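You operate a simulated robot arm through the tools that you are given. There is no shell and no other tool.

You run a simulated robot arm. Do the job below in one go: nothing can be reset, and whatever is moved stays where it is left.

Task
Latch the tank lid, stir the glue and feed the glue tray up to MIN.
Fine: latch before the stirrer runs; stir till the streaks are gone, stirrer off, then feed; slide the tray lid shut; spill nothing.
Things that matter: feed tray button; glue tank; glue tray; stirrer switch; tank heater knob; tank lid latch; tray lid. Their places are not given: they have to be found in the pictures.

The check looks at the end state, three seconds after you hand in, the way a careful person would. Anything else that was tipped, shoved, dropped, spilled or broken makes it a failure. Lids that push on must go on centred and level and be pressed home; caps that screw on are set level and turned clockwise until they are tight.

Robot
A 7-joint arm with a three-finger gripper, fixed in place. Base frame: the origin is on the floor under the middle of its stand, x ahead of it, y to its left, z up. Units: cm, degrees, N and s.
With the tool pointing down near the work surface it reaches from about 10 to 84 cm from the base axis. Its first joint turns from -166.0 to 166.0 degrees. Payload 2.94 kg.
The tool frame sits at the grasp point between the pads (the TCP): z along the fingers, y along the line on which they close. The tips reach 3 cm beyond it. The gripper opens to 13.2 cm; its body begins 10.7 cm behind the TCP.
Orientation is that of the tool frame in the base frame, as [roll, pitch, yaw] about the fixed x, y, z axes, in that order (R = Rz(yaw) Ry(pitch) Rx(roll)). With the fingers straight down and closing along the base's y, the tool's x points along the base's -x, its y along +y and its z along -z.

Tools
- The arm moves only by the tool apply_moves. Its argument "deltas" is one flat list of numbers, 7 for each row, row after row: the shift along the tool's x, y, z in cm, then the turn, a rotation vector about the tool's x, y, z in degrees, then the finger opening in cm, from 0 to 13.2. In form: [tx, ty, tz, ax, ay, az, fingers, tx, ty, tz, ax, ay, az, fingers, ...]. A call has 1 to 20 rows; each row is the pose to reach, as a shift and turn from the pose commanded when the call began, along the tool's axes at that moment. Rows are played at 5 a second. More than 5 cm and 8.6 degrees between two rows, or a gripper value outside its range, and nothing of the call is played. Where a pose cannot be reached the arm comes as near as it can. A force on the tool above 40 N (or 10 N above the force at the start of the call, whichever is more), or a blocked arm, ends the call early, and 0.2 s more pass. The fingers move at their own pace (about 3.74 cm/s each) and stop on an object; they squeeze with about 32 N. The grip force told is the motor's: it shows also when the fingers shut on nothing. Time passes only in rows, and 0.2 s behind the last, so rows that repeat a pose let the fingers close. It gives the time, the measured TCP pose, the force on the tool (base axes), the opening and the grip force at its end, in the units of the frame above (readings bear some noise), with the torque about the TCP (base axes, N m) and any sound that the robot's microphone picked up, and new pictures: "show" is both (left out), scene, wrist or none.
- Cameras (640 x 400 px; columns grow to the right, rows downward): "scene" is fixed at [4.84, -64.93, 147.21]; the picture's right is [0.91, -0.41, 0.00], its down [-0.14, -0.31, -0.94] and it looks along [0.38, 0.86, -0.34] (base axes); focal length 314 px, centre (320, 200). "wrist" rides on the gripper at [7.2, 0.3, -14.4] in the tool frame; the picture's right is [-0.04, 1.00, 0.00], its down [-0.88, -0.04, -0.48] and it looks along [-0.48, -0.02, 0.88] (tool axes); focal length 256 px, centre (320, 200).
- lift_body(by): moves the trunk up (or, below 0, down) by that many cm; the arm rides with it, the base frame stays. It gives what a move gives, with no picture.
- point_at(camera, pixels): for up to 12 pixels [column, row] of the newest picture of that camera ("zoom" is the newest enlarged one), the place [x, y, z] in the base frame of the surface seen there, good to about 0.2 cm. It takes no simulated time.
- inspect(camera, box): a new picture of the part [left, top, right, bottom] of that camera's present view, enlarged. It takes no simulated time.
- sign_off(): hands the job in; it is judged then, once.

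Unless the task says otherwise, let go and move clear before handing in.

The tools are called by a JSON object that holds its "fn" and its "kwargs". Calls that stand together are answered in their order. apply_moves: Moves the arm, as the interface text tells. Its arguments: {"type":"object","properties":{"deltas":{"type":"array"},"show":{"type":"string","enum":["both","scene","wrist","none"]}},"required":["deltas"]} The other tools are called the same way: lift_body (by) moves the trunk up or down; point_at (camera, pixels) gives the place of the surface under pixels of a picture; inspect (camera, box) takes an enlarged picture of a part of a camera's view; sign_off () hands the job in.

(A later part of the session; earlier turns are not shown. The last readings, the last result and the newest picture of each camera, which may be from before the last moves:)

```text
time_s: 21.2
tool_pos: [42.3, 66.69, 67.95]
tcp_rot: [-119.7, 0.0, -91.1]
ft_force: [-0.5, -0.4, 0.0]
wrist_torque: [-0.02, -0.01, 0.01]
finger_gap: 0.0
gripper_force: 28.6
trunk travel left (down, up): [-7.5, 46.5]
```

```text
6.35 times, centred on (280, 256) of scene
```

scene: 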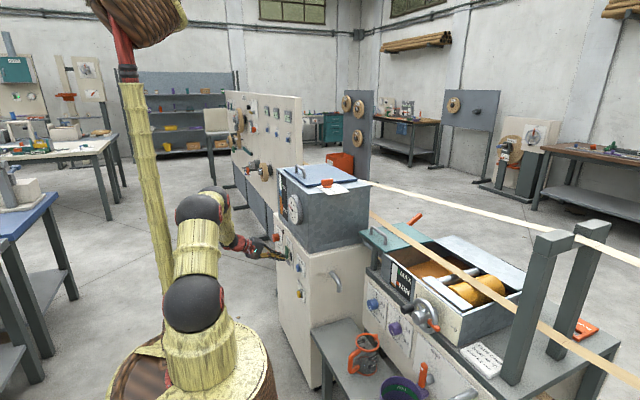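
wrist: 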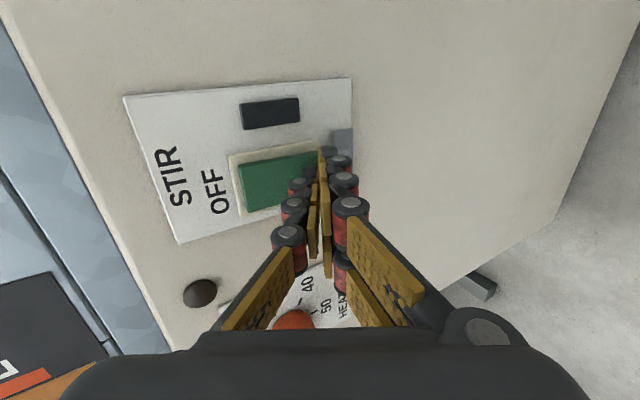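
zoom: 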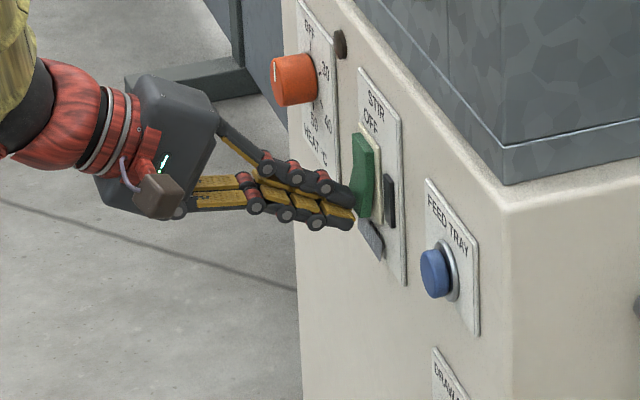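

The tip is just short of the rocker's lower end with no force yet. I'm pushing on in small steps.

{"fn": "apply_moves", "kwargs": {"deltas": [0, -0.15, 0.26, 0, 0, 0, 0, 0, -0.3, 0.52, 0, 0, 0, 0, 0, -0.45, 0.78, 0, 0, 0, 0]}}

{"fn": "inspect", "kwargs": {"camera": "wrist", "box": [200, 80, 440, 230]}}

{"fn": "inspect", "kwargs": {"camera": "scene", "box": [230, 225, 330, 288]}}

```text
time_s: 22.0
tool_pos: [42.71, 66.71, 67.89]
tcp_rot: [-119.8, -0.1, -91.0]
ft_force: [-24.7, -6.0, 4.2]
wrist_torque: [-0.04, -0.02, -0.06]
finger_gap: 0.0
gripper_force: 28.5
trunk travel left (down, up): [-7.5, 46.5]
heard: click
```

scene: 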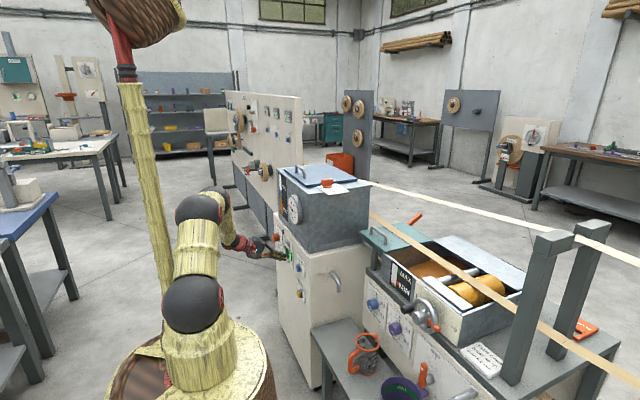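
wrist: 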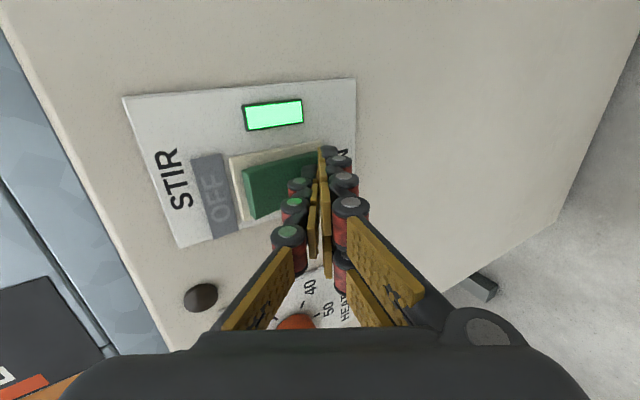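

```text
2.67 times, centred on (320, 155) of wrist
```

zoom: 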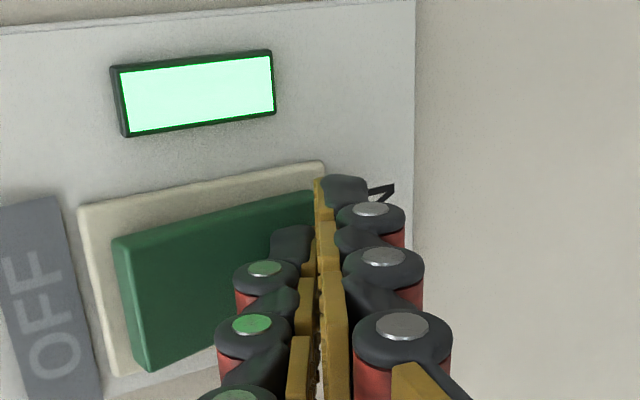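

```text
6.35 times, centred on (280, 256) of scene
```

zoom: 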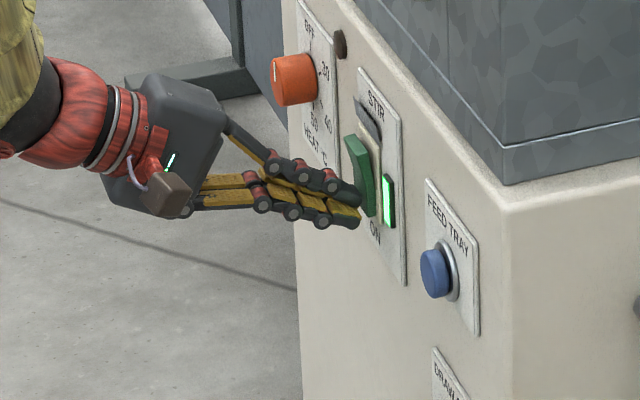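

The lamp lit green, there was a click and the flag moved to cover OFF, so the stirrer is on. I'll back off and watch the tank strip.

{"fn": "apply_moves", "kwargs": {"deltas": [0, 1.0, -1.75, 0, 0, 0, 0, 0, 2.0, -3.5, 0, 0, 0, 0]}}

{"fn": "inspect", "kwargs": {"camera": "scene", "box": [275, 165, 345, 230]}}

{"fn": "inspect", "kwargs": {"camera": "wrist", "box": [0, 80, 320, 280]}}

```text
time_s: 22.6
tool_pos: [38.97, 66.84, 67.95]
tcp_rot: [-119.6, -0.2, -91.1]
ft_force: [-0.3, 0.6, 0.1]
wrist_torque: [-0.01, -0.01, 0.0]
finger_gap: 0.01
gripper_force: 28.6
trunk travel left (down, up): [-7.5, 46.5]
```

scene: 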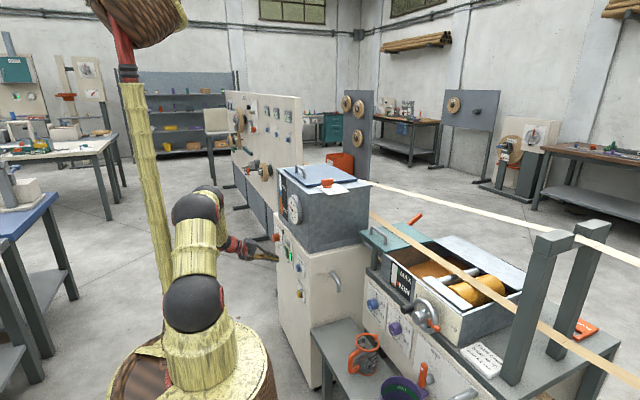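
wrist: 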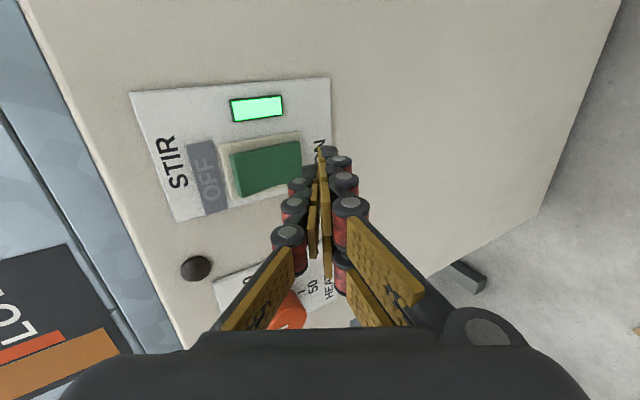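

```text
6.15 times, centred on (310, 198) of scene
```

zoom: 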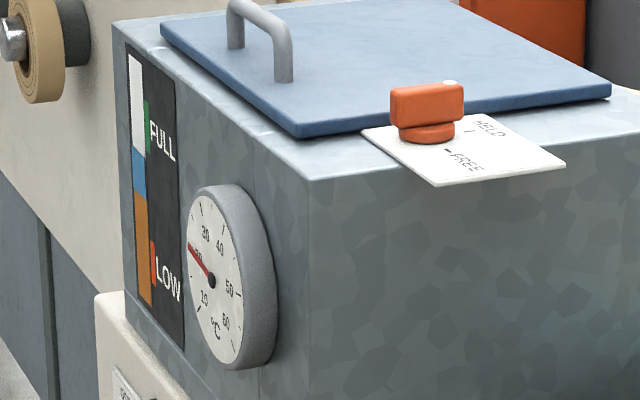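

```text
2.00 times, centred on (160, 180) of wrist
```

zoom: 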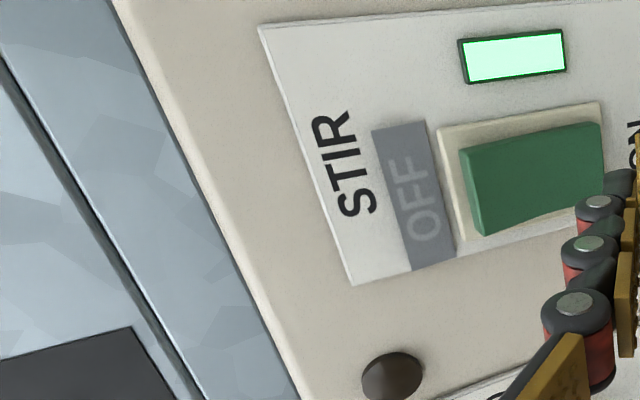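

The strip still shows an orange layer under a blue layer. I'll position in front of the rocker's upper half while waiting, and watch the strip.

{"fn": "apply_moves", "kwargs": {"deltas": [0, -1.65, -0.95, 0, 0, 0, 0, 0, -3.29, -1.9, 0, 0, 0, 0, 0, -3.29, -1.9, 0, 0, 0, 0, 0, -3.29, -1.9, 0, 0, 0, 0]}}

{"fn": "inspect", "kwargs": {"camera": "scene", "box": [275, 165, 345, 230]}}

{"fn": "inspect", "kwargs": {"camera": "scene", "box": [230, 225, 330, 288]}}

```text
time_s: 23.6
tool_pos: [39.08, 66.94, 71.91]
tcp_rot: [-119.7, -0.1, -91.2]
ft_force: [-0.5, 0.0, -0.3]
wrist_torque: [-0.01, -0.02, -0.04]
finger_gap: 0.0
gripper_force: 28.8
trunk travel left (down, up): [-7.5, 46.5]
```

scene: 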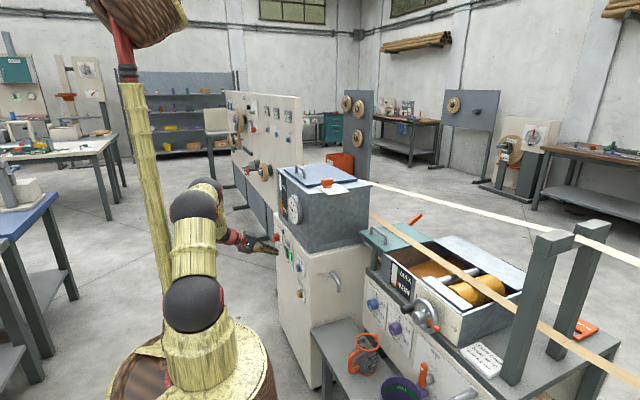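
wrist: 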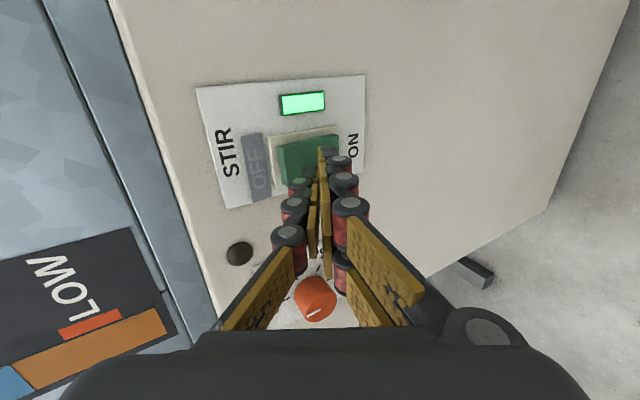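

```text
6.15 times, centred on (310, 198) of scene
```

zoom: 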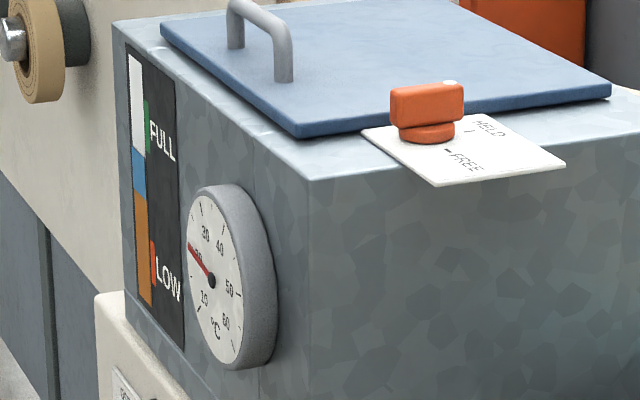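

```text
6.35 times, centred on (280, 256) of scene
```

zoom: 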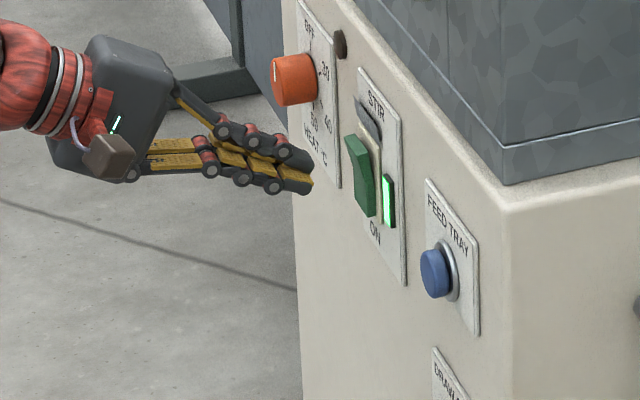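

There's no change in the strip after about 2 s of stirring. I'll wait 3 s more.

{"fn": "apply_moves", "kwargs": {"deltas": [0, 0, 0, 0, 0, 0, 0, 0, 0, 0, 0, 0, 0, 0, 0, 0, 0, 0, 0, 0, 0, 0, 0, 0, 0, 0, 0, 0, 0, 0, 0, 0, 0, 0, 0, 0, 0, 0, 0, 0, 0, 0, 0, 0, 0, 0, 0, 0, 0, 0, 0, 0, 0, 0, 0, 0, 0, 0, 0, 0, 0, 0, 0, 0, 0, 0, 0, 0, 0, 0, 0, 0, 0, 0, 0, 0, 0, 0, 0, 0, 0, 0, 0, 0, 0, 0, 0, 0, 0, 0, 0, 0, 0, 0, 0, 0, 0, 0, 0, 0, 0, 0, 0, 0, 0], "show": "none"}}

{"fn": "inspect", "kwargs": {"camera": "scene", "box": [275, 165, 345, 230]}}

{"fn": "inspect", "kwargs": {"camera": "wrist", "box": [0, 220, 200, 400]}}

{"fn": "inspect", "kwargs": {"camera": "scene", "box": [355, 210, 545, 320]}}

```text
time_s: 26.8
tool_pos: [38.97, 66.79, 71.91]
tcp_rot: [-119.7, 0.0, -91.2]
ft_force: [0.2, -0.2, 0.1]
wrist_torque: [0.01, -0.02, 0.04]
finger_gap: 0.01
gripper_force: 29.1
trunk travel left (down, up): [-7.5, 46.5]
```

```text
6.15 times, centred on (310, 198) of scene
```

zoom: 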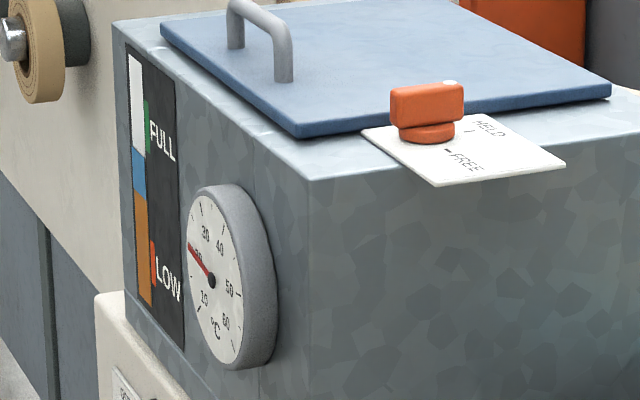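

```text
2.22 times, centred on (100, 310) of wrist
```

zoom: 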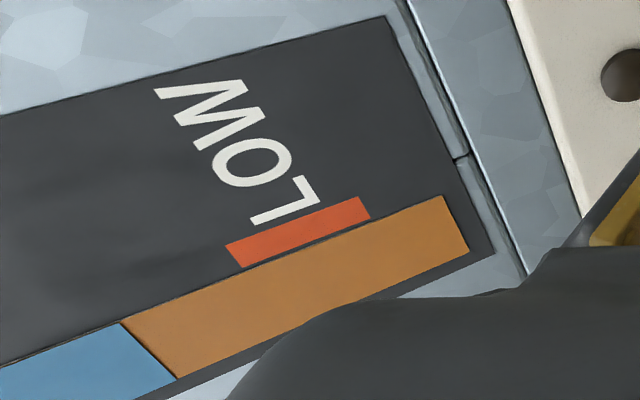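

```text
3.37 times, centred on (450, 265) of scene
```

zoom: 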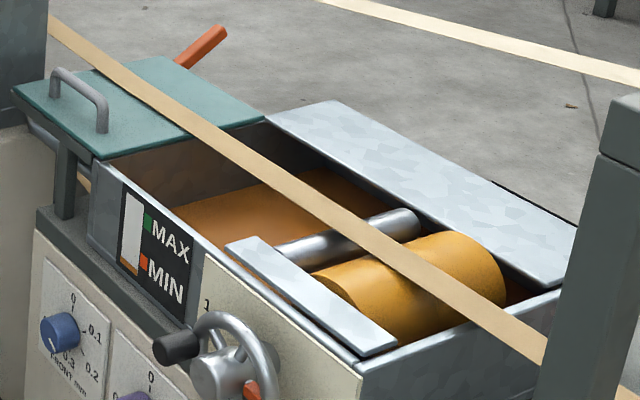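

No change yet. I'll look more closely at the strip itself for streaks.

{"fn": "inspect", "kwargs": {"camera": "scene", "box": [285, 168, 310, 222]}}

{"fn": "inspect", "kwargs": {"camera": "wrist", "box": [0, 300, 180, 400]}}

{"fn": "inspect", "kwargs": {"camera": "scene", "box": [400, 240, 460, 290]}}

```text
7.41 times, centred on (298, 195) of scene
```

zoom: 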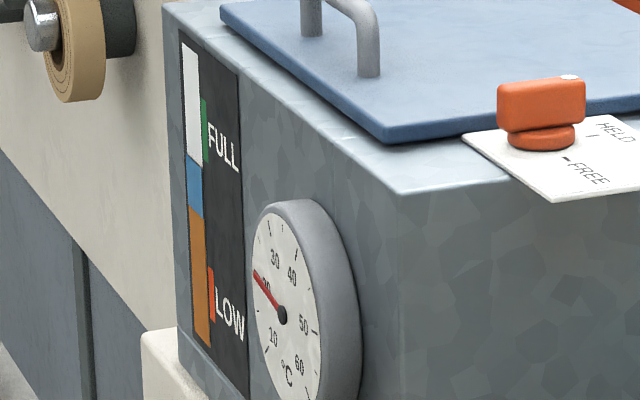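

```text
3.56 times, centred on (90, 350) of wrist
```

zoom: 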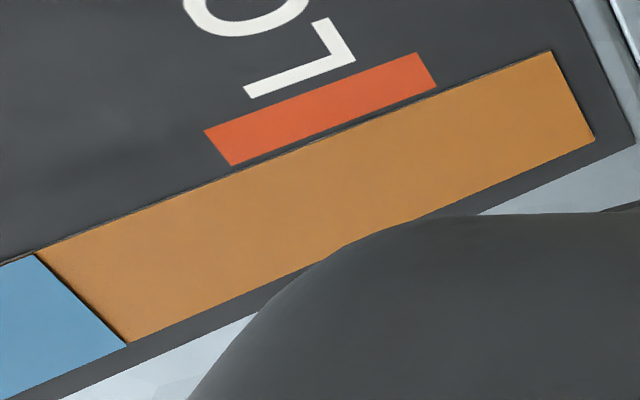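

```text
8.00 times, centred on (430, 265) of scene
```

zoom: 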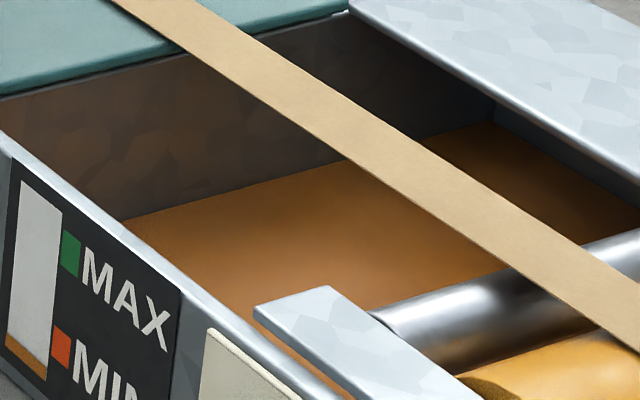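

The strip colors are still separate and the stirrer is still running, so I'll wait another 4 s and look again.

{"fn": "apply_moves", "kwargs": {"deltas": [0, 0, 0, 0, 0, 0, 0, 0, 0, 0, 0, 0, 0, 0, 0, 0, 0, 0, 0, 0, 0, 0, 0, 0, 0, 0, 0, 0, 0, 0, 0, 0, 0, 0, 0, 0, 0, 0, 0, 0, 0, 0, 0, 0, 0, 0, 0, 0, 0, 0, 0, 0, 0, 0, 0, 0, 0, 0, 0, 0, 0, 0, 0, 0, 0, 0, 0, 0, 0, 0, 0, 0, 0, 0, 0, 0, 0, 0, 0, 0, 0, 0, 0, 0, 0, 0, 0, 0, 0, 0, 0, 0, 0, 0, 0, 0, 0, 0, 0, 0, 0, 0, 0, 0, 0, 0, 0, 0, 0, 0, 0, 0, 0, 0, 0, 0, 0, 0, 0, 0, 0, 0, 0, 0, 0, 0, 0, 0, 0, 0, 0, 0, 0, 0, 0, 0, 0, 0, 0, 0], "show": "both"}}

{"fn": "inspect", "kwargs": {"camera": "scene", "box": [285, 168, 310, 222]}}

{"fn": "inspect", "kwargs": {"camera": "wrist", "box": [0, 300, 180, 400]}}

```text
time_s: 31.0
tool_pos: [39.0, 66.88, 71.78]
tcp_rot: [-119.7, -0.1, -91.3]
ft_force: [0.8, 0.6, -0.2]
wrist_torque: [0.0, -0.02, 0.02]
finger_gap: 0.0
gripper_force: 28.1
trunk travel left (down, up): [-7.5, 46.5]
```

scene: 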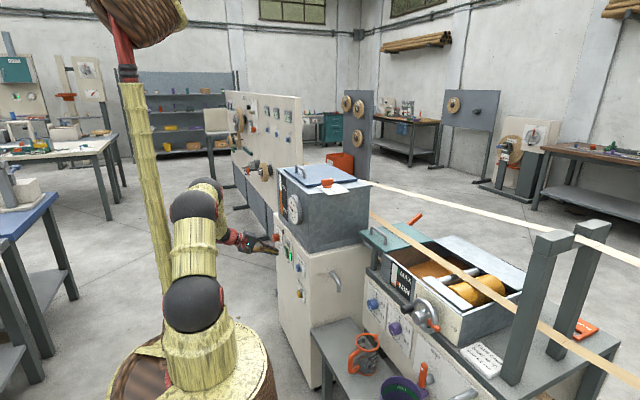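
wrist: 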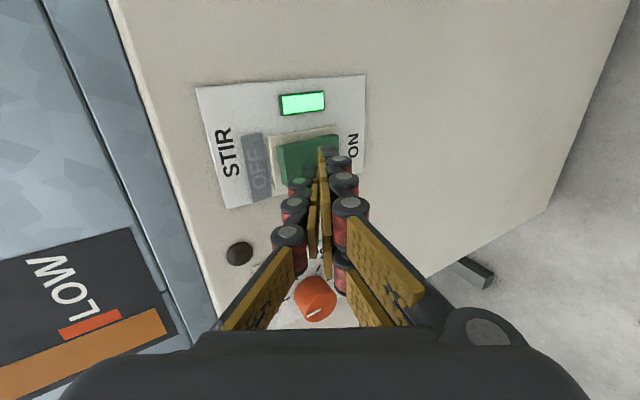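

```text
7.41 times, centred on (298, 195) of scene
```

zoom: 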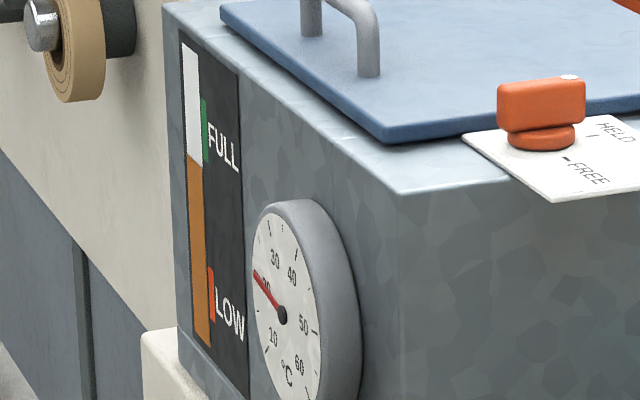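

```text
3.56 times, centred on (90, 350) of wrist
```

zoom: 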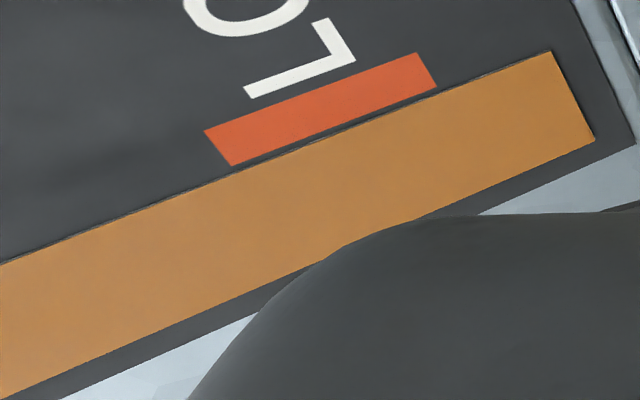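

At 31 s the blue band is gone and the strip is uniform orange up to the level, so the glue is mixed. I'll press the rocker's upper half to switch the stirrer off.

{"fn": "apply_moves", "kwargs": {"deltas": [0, -0.74, 1.88, 0, 0, 0, 0, 0, -1.39, 3.01, 0, 0, 0, 0, 0, -1.54, 3.27, 0, 0, 0, 0, 0, -1.69, 3.53, 0, 0, 0, 0, 0, -1.84, 3.79, 0, 0, 0, 0]}}

{"fn": "inspect", "kwargs": {"camera": "scene", "box": [230, 225, 330, 288]}}

{"fn": "inspect", "kwargs": {"camera": "scene", "box": [285, 168, 310, 222]}}

```text
time_s: 32.2
tool_pos: [42.83, 66.89, 71.44]
tcp_rot: [-119.6, -0.3, -91.0]
ft_force: [-32.8, -7.5, 5.3]
wrist_torque: [-0.02, 0.06, -0.09]
finger_gap: 0.0
gripper_force: 28.6
trunk travel left (down, up): [-7.5, 46.5]
heard: click
```

scene: 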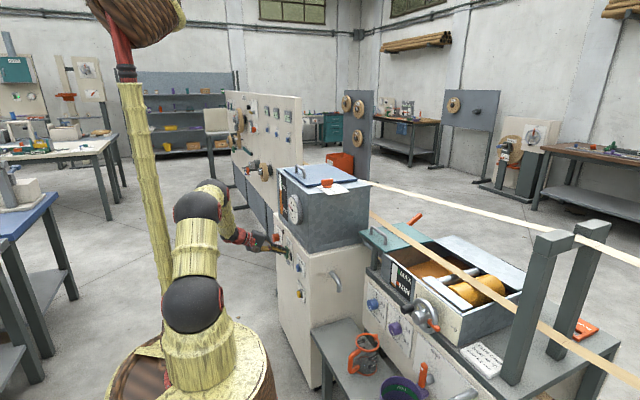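
wrist: 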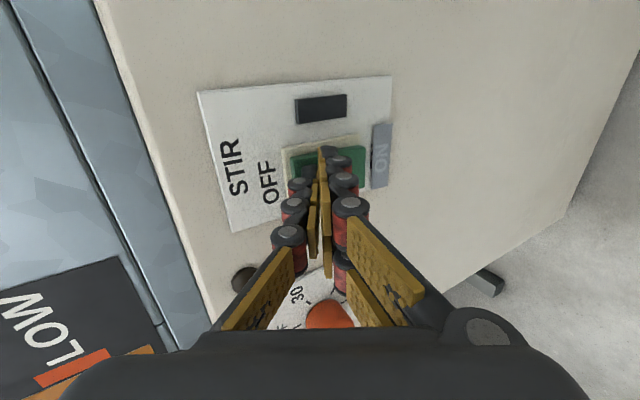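

```text
6.35 times, centred on (280, 256) of scene
```

zoom: 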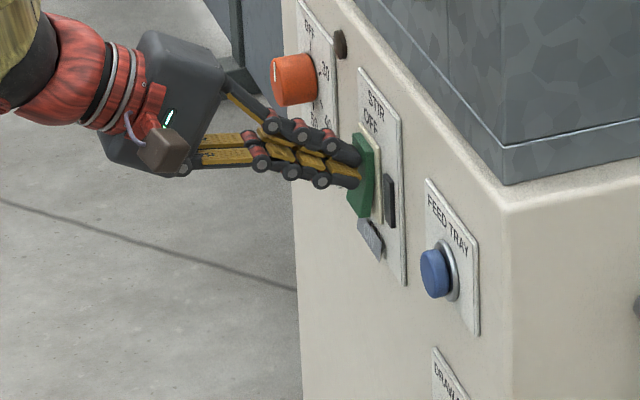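

```text
7.41 times, centred on (298, 195) of scene
```

zoom: 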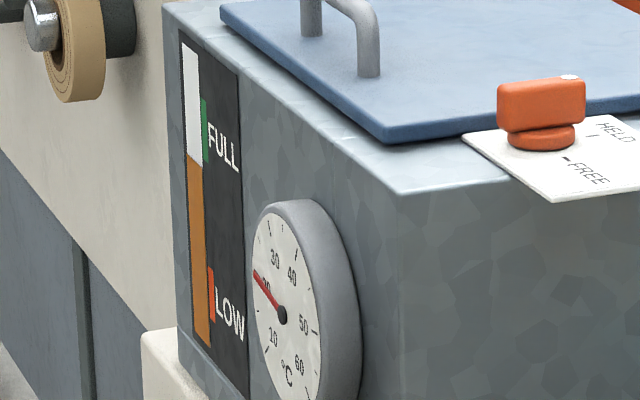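

The lamp is dark and the flag is back over ON, so the stirrer is off. I'll retract, then check the tray's drain lever before feeding.

{"fn": "apply_moves", "kwargs": {"deltas": [0, 1.0, -1.75, 0, 0, 0, 0, 0, 2.4, -4.15, 0, 0, 0, 0]}}

{"fn": "inspect", "kwargs": {"camera": "scene", "box": [370, 320, 480, 400]}}

{"fn": "inspect", "kwargs": {"camera": "scene", "box": [360, 250, 460, 340]}}

{"fn": "inspect", "kwargs": {"camera": "wrist", "box": [150, 60, 400, 216]}}

```text
time_s: 32.8
tool_pos: [38.36, 66.86, 71.48]
tcp_rot: [-119.8, -0.1, -91.1]
ft_force: [0.1, 1.1, -0.6]
wrist_torque: [0.01, 0.03, 0.01]
finger_gap: 0.04
gripper_force: 28.2
trunk travel left (down, up): [-7.5, 46.5]
```

scene: 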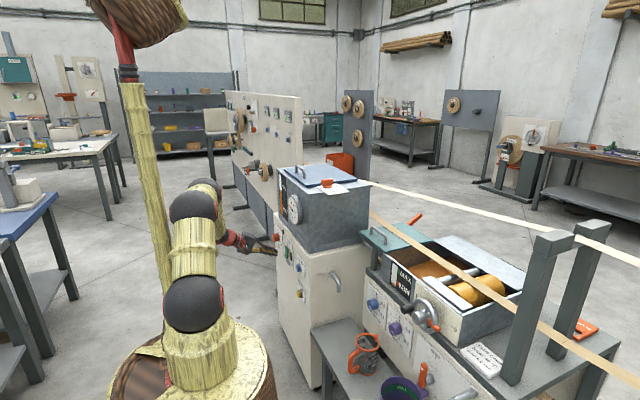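
wrist: 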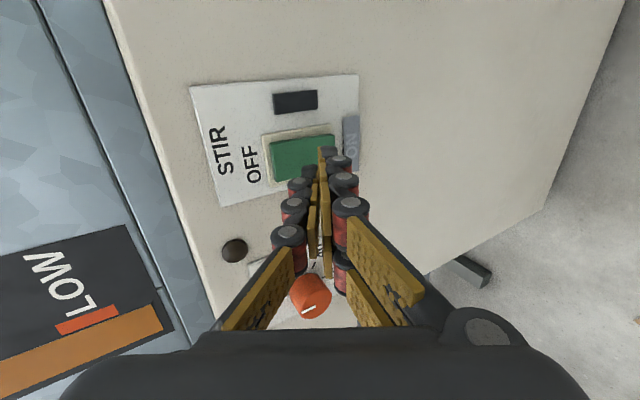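

```text
5.00 times, centred on (425, 360) of scene
```

zoom: 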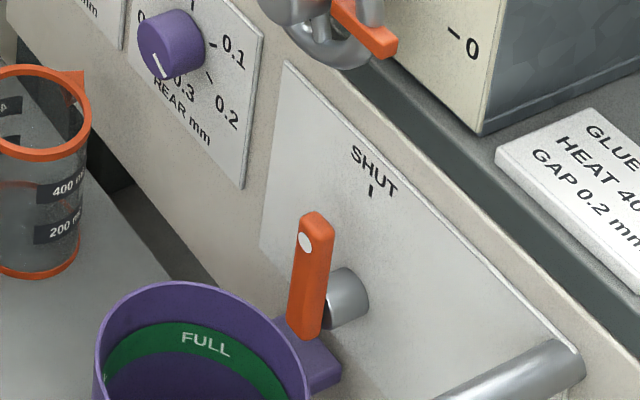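

```text
4.44 times, centred on (410, 295) of scene
```

zoom: 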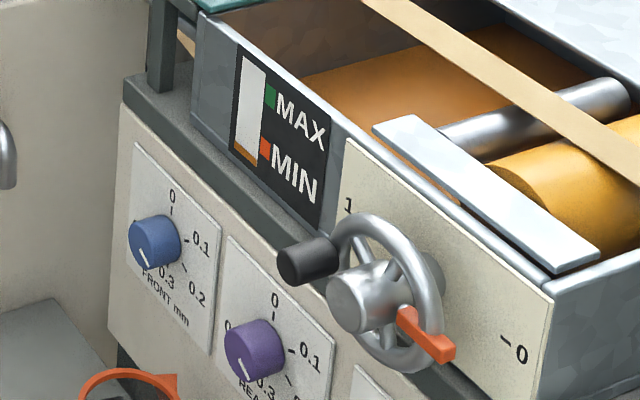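

```text
2.56 times, centred on (275, 138) of wrist
```

zoom: 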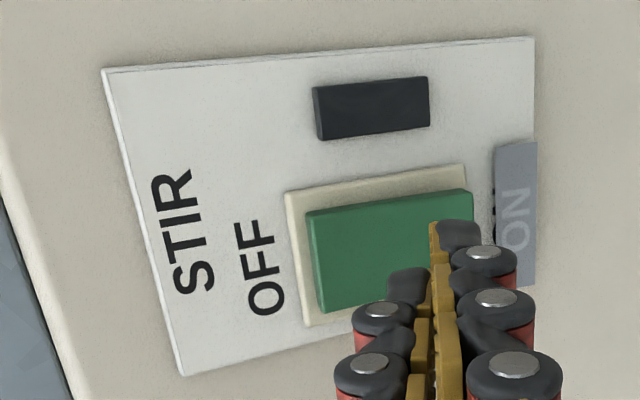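

The drain lever points to SHUT, so it's safe to feed. I'll move across in front of the blue FEED TRAY button.

{"fn": "apply_moves", "kwargs": {"deltas": [4.2, 0.1, 0.15, 0, 0, 0, 0, 8.4, 0.2, 0.3, 0, 0, 0, 0, 12.6, 0.3, 0.45, 0, 0, 0, 0, 16.66, 0.44, 0.6, 0, 0, 0, 0, 16.66, 0.44, 0.6, 0, 0, 0, 0]}}

{"fn": "inspect", "kwargs": {"camera": "wrist", "box": [200, 60, 440, 210]}}

{"fn": "inspect", "kwargs": {"camera": "scene", "box": [250, 225, 350, 288]}}

{"fn": "inspect", "kwargs": {"camera": "scene", "box": [395, 255, 435, 300]}}

```text
time_s: 34.0
tool_pos: [38.41, 50.1, 70.87]
tcp_rot: [-119.7, -0.1, -91.2]
ft_force: [-0.1, 0.5, 0.8]
wrist_torque: [0.01, 0.01, 0.0]
finger_gap: 0.02
gripper_force: 28.7
trunk travel left (down, up): [-7.5, 46.5]
```

scene: 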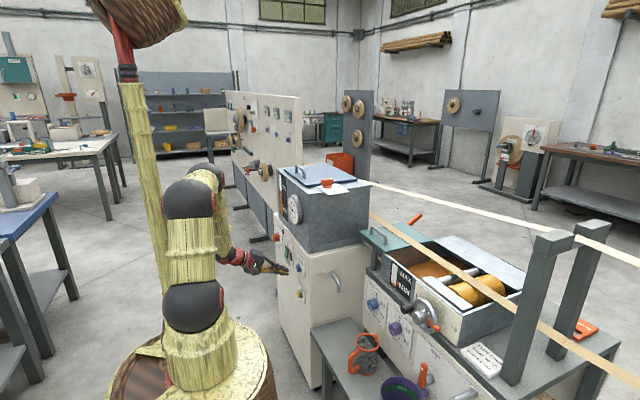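
wrist: 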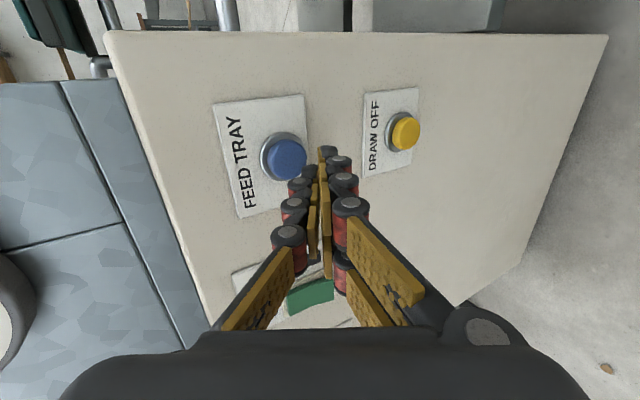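

```text
2.67 times, centred on (320, 135) of wrist
```

zoom: 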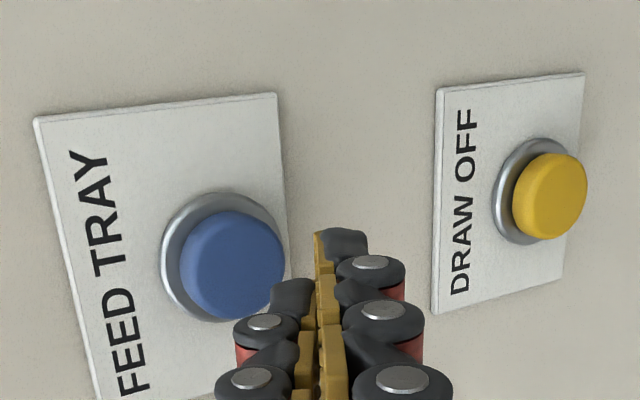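

```text
6.35 times, centred on (300, 256) of scene
```

zoom: 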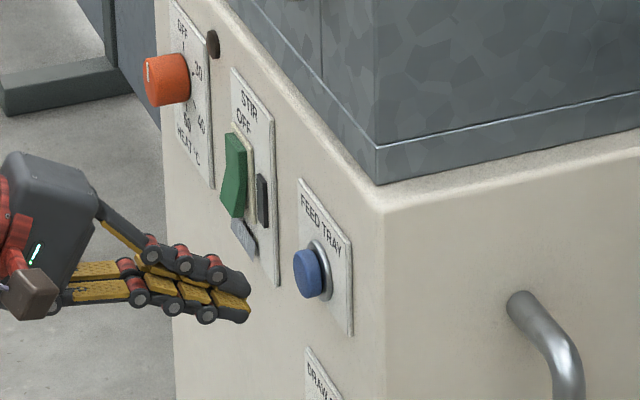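

```text
8.89 times, centred on (415, 278) of scene
```

zoom: 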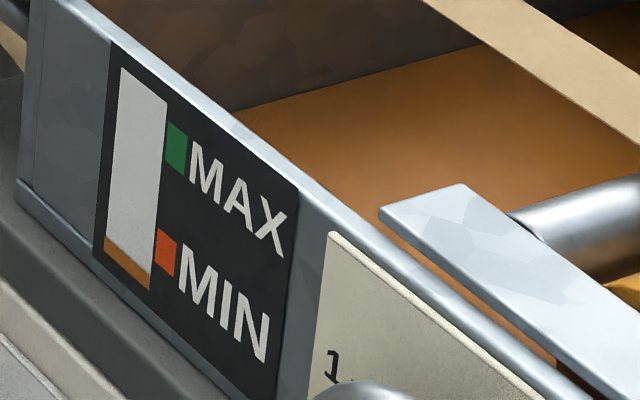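

The gauge zoom is clear: glue level at row ~277, MIN mark spanning about rows 228–275. I'm measuring their heights before pressing.

{"fn": "inspect", "kwargs": {"camera": "scene", "box": [395, 255, 435, 300]}}

{"fn": "point_at", "kwargs": {"camera": "zoom", "pixels": [[128, 72], [160, 105], [110, 240], [110, 255], [148, 272], [145, 286], [160, 232], [158, 264], [173, 243], [171, 275], [172, 125], [182, 172]]}}

```text
8.89 times, centred on (415, 278) of scene
```

zoom: 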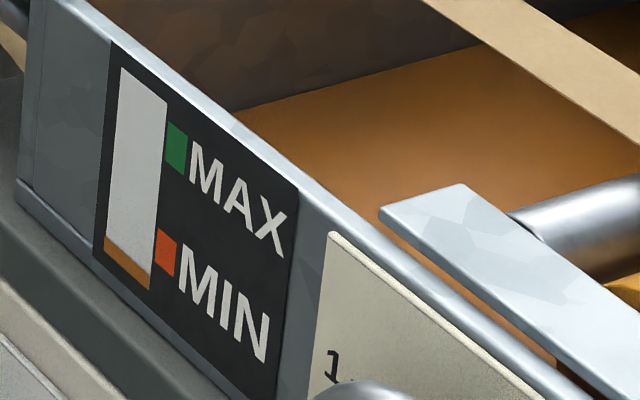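

```text
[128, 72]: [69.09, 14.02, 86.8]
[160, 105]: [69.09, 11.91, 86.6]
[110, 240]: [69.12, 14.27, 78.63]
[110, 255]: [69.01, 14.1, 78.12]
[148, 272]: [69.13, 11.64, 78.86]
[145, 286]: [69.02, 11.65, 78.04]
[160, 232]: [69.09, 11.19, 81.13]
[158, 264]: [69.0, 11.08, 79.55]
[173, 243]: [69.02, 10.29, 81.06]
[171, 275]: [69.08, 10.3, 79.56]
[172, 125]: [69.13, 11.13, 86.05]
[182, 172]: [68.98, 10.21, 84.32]
```

MIN runs from z≈79.5 to 81.1 (middle ~80.3) and the level is at ~78.7. I'll approach the button, press it lightly and watch the response.

{"fn": "apply_moves", "kwargs": {"deltas": [0, -0.9, 1.56, 0, 0, 0, 0, 0, -1.75, 3.03, 0, 0, 0, 0, 0, -1.9, 3.29, 0, 0, 0, 0, 0, -2.05, 3.55, 0, 0, 0, 0]}}

{"fn": "inspect", "kwargs": {"camera": "scene", "box": [395, 255, 435, 300]}}

{"fn": "inspect", "kwargs": {"camera": "scene", "box": [250, 225, 350, 288]}}

```text
time_s: 35.0
tool_pos: [42.43, 50.1, 70.82]
tcp_rot: [-119.7, -0.1, -91.2]
ft_force: [-2.0, -0.6, 0.3]
wrist_torque: [0.01, 0.01, 0.03]
finger_gap: 0.02
gripper_force: 28.4
trunk travel left (down, up): [-7.5, 46.5]
```

scene: 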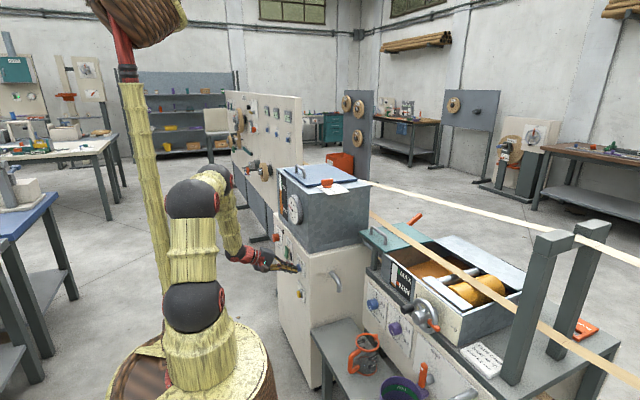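
wrist: 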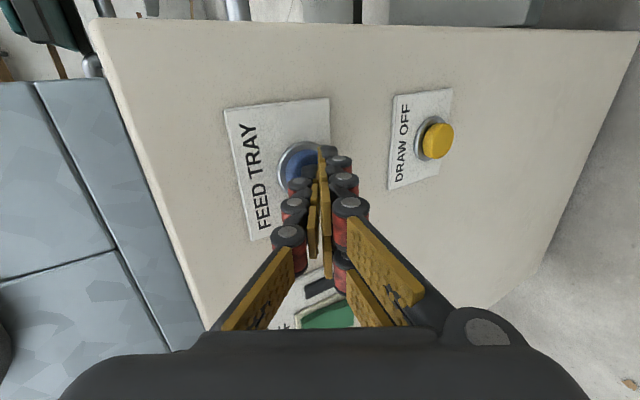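

```text
8.89 times, centred on (415, 278) of scene
```

zoom: 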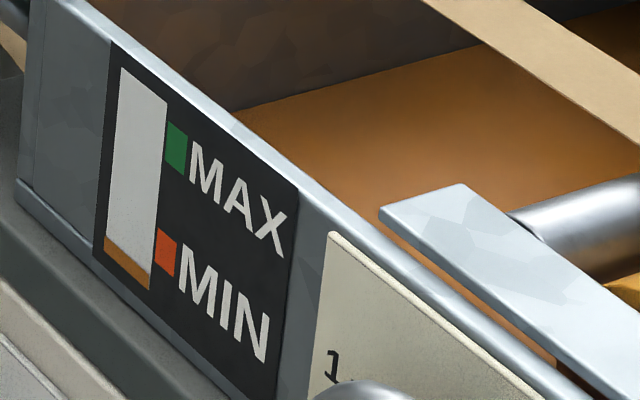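

```text
6.35 times, centred on (300, 256) of scene
```

zoom: 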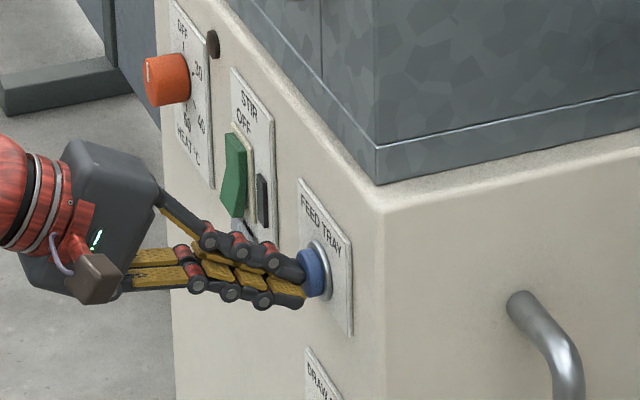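

The tip touches the button (-2 N) and the level hasn't changed. I'll press a little further.

{"fn": "apply_moves", "kwargs": {"deltas": [0, -0.15, 0.26, 0, 0, 0, 0, 0, -0.3, 0.52, 0, 0, 0, 0]}}

{"fn": "inspect", "kwargs": {"camera": "scene", "box": [395, 255, 435, 300]}}

{"fn": "inspect", "kwargs": {"camera": "scene", "box": [250, 225, 350, 288]}}

{"fn": "inspect", "kwargs": {"camera": "scene", "box": [340, 200, 500, 300]}}

```text
time_s: 35.6
tool_pos: [42.9, 50.07, 70.7]
tcp_rot: [-119.8, -0.1, -91.1]
ft_force: [-13.5, -1.5, 0.4]
wrist_torque: [-0.01, 0.06, -0.04]
finger_gap: 0.02
gripper_force: 28.7
trunk travel left (down, up): [-7.5, 46.5]
heard: click
```

scene: 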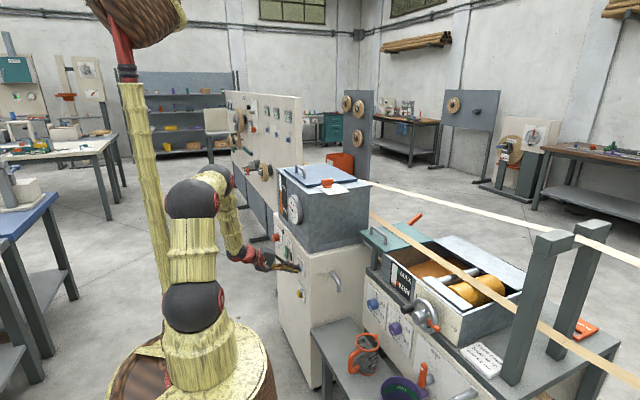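
wrist: 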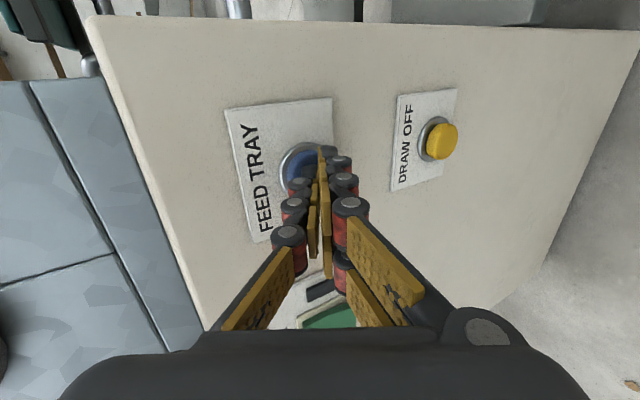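

```text
8.89 times, centred on (415, 278) of scene
```

zoom: 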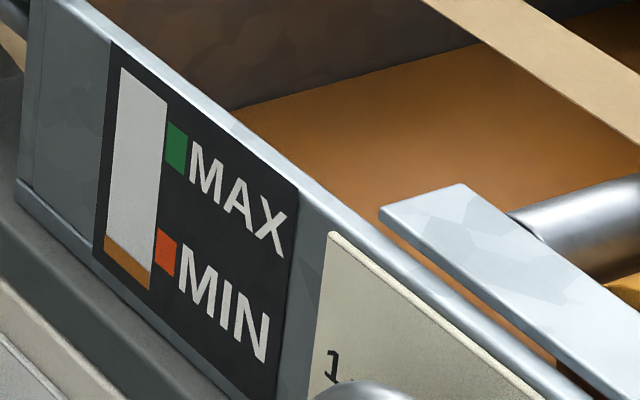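

```text
6.35 times, centred on (300, 256) of scene
```

zoom: 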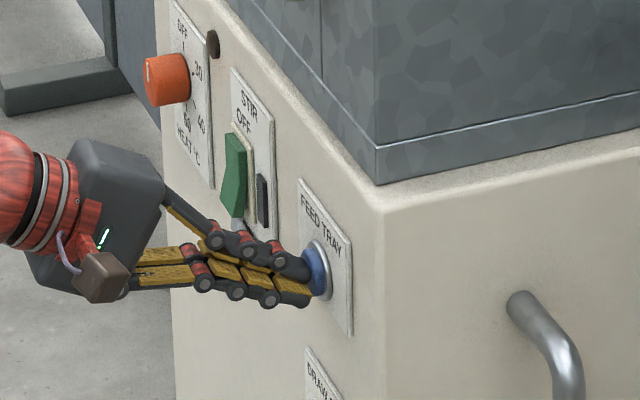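

```text
4.00 times, centred on (420, 250) of scene
```

zoom: 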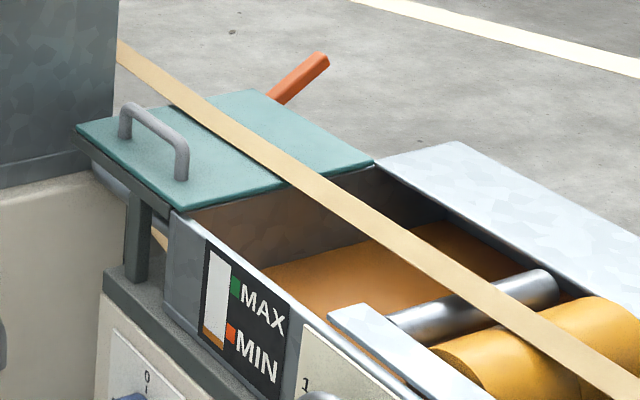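

It clicked, and the level hasn't visibly moved in 0.3 s. I'll hold for 0.6 s more to see the rate.

{"fn": "apply_moves", "kwargs": {"deltas": [0, 0, 0, 0, 0, 0, 0, 0, 0, 0, 0, 0, 0, 0], "show": "scene"}}

{"fn": "inspect", "kwargs": {"camera": "scene", "box": [395, 255, 435, 300]}}

```text
time_s: 36.2
tool_pos: [42.96, 50.14, 70.76]
tcp_rot: [-119.6, -0.2, -91.1]
ft_force: [-15.3, 0.5, -1.3]
wrist_torque: [-0.01, 0.1, 0.02]
finger_gap: 0.04
gripper_force: 28.4
trunk travel left (down, up): [-7.5, 46.5]
```

scene: 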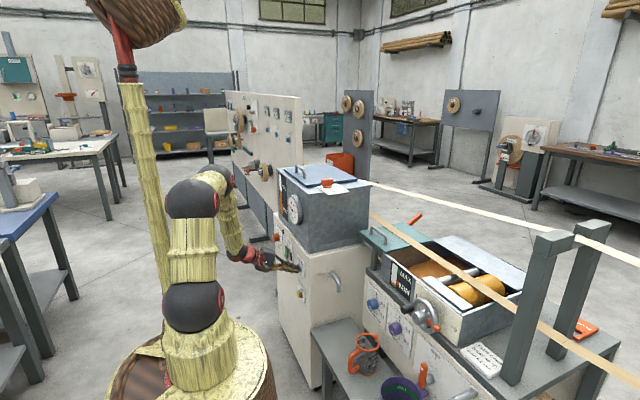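

```text
8.89 times, centred on (415, 278) of scene
```

zoom: 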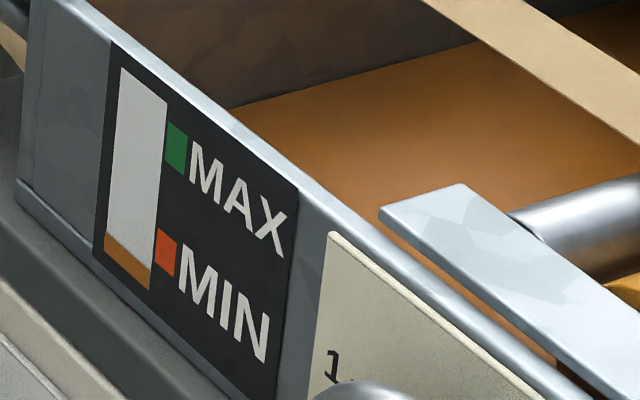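

The level is rising slowly (left edge now at row ~232). I'll hold for 1 s more.

{"fn": "apply_moves", "kwargs": {"deltas": [0, 0, 0, 0, 0, 0, 0, 0, 0, 0, 0, 0, 0, 0, 0, 0, 0, 0, 0, 0, 0, 0, 0, 0, 0, 0, 0, 0], "show": "scene"}}

{"fn": "inspect", "kwargs": {"camera": "scene", "box": [395, 255, 435, 300]}}

{"fn": "point_at", "kwargs": {"camera": "zoom", "pixels": [[130, 230], [130, 235], [130, 240], [130, 245], [130, 250], [130, 255], [130, 260], [130, 265], [130, 270]]}}

```text
time_s: 37.2
tool_pos: [42.99, 50.18, 70.95]
tcp_rot: [-119.7, -0.2, -91.2]
ft_force: [-17.4, 0.8, -0.8]
wrist_torque: [-0.01, 0.1, 0.0]
finger_gap: 0.01
gripper_force: 29.0
trunk travel left (down, up): [-7.5, 46.5]
```

scene: 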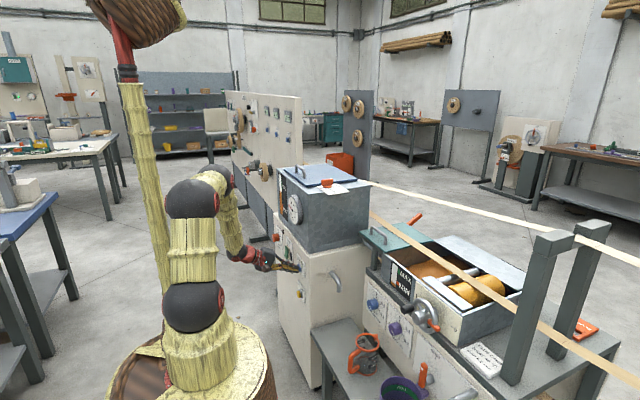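

```text
8.89 times, centred on (415, 278) of scene
```

zoom: 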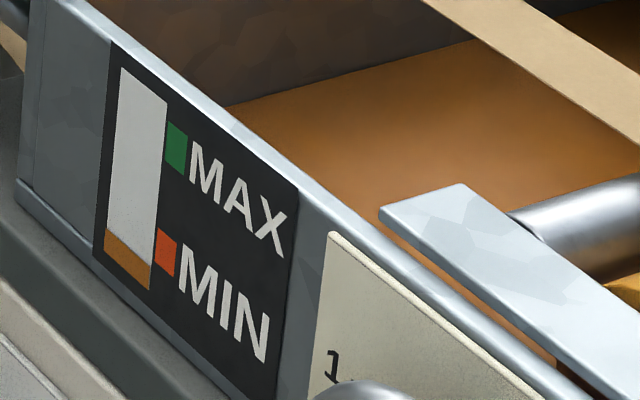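

```text
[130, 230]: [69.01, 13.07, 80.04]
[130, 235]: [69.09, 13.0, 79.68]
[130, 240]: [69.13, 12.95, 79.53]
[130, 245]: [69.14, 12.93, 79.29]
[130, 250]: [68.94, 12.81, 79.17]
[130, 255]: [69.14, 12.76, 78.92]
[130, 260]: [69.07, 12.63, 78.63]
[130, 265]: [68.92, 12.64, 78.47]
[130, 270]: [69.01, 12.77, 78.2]
```

The level is now at z≈79.25, having risen about 0.75 cm in 1.8 s, so about 1.1 cm remains. I'll hold 1.8 s more.

{"fn": "apply_moves", "kwargs": {"deltas": [0, 0, 0, 0, 0, 0, 0, 0, 0, 0, 0, 0, 0, 0, 0, 0, 0, 0, 0, 0, 0, 0, 0, 0, 0, 0, 0, 0, 0, 0, 0, 0, 0, 0, 0, 0, 0, 0, 0, 0, 0, 0, 0, 0, 0, 0, 0, 0, 0, 0, 0, 0, 0, 0, 0, 0], "show": "scene"}}

{"fn": "inspect", "kwargs": {"camera": "scene", "box": [395, 255, 435, 300]}}

```text
time_s: 39.0
tool_pos: [43.01, 50.02, 70.83]
tcp_rot: [-119.7, -0.1, -91.1]
ft_force: [-18.2, 0.0, -0.1]
wrist_torque: [-0.01, 0.07, 0.0]
finger_gap: 0.0
gripper_force: 28.5
trunk travel left (down, up): [-7.5, 46.5]
```

scene: 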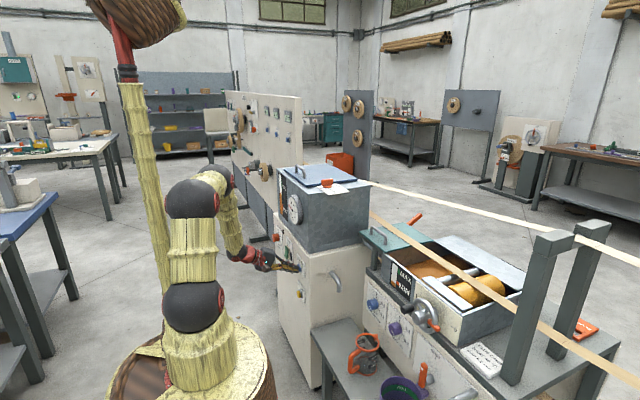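

```text
8.89 times, centred on (415, 278) of scene
```

zoom: 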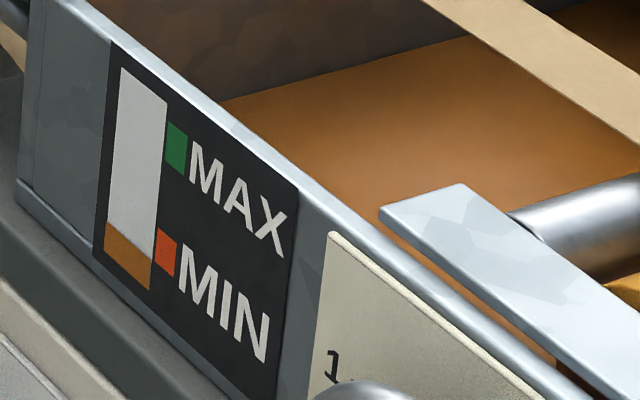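

The level has risen to about row 240 at strip mid-width. I'll use a tighter zoom to measure better.

{"fn": "inspect", "kwargs": {"camera": "scene", "box": [388, 264, 412, 292]}}

{"fn": "inspect", "kwargs": {"camera": "scene", "box": [285, 168, 310, 222]}}

```text
14.29 times, centred on (400, 278) of scene
```

zoom: 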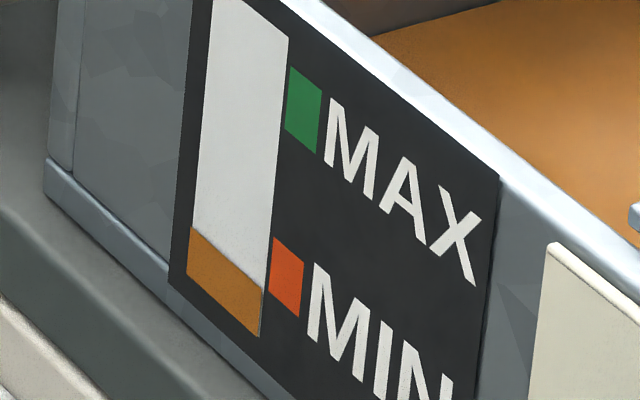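

```text
7.41 times, centred on (298, 195) of scene
```

zoom: 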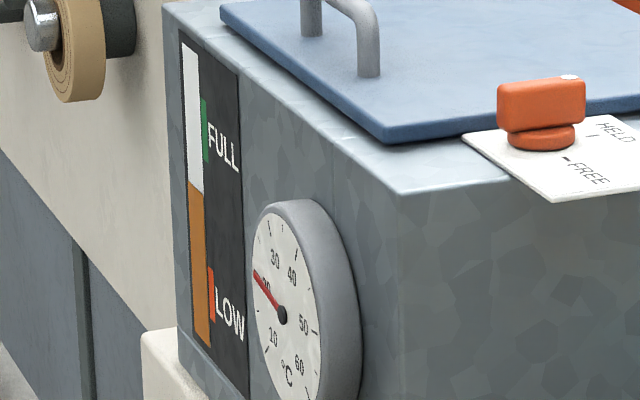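

The level line reaches the bottom of the MIN mark (row ~291 against a mark spanning 236–298). I'm measuring heights here for accuracy.

{"fn": "inspect", "kwargs": {"camera": "scene", "box": [388, 264, 412, 292]}}

{"fn": "point_at", "kwargs": {"camera": "zoom", "pixels": [[230, 250], [230, 256], [230, 262], [250, 272], [255, 282], [276, 240], [273, 297], [303, 266], [300, 314], [293, 70], [288, 128], [225, 262]]}}

```text
14.29 times, centred on (400, 278) of scene
```

zoom: 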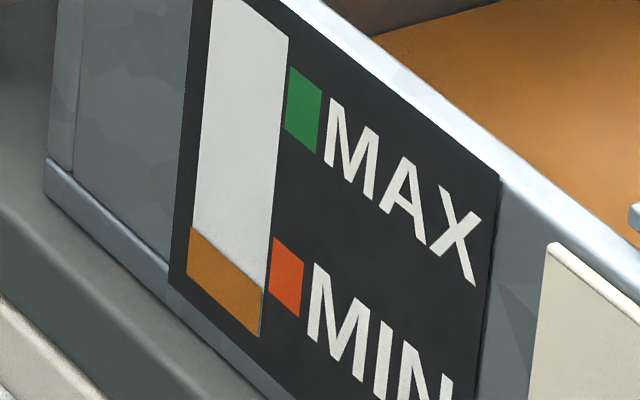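

```text
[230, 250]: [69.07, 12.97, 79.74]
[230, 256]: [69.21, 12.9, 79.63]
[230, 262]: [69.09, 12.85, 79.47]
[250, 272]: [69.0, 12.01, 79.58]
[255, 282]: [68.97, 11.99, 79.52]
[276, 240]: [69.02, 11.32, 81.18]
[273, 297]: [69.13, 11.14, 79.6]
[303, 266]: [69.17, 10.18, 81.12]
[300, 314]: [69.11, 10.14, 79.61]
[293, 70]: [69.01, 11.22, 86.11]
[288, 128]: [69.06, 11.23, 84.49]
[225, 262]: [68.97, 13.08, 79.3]
```

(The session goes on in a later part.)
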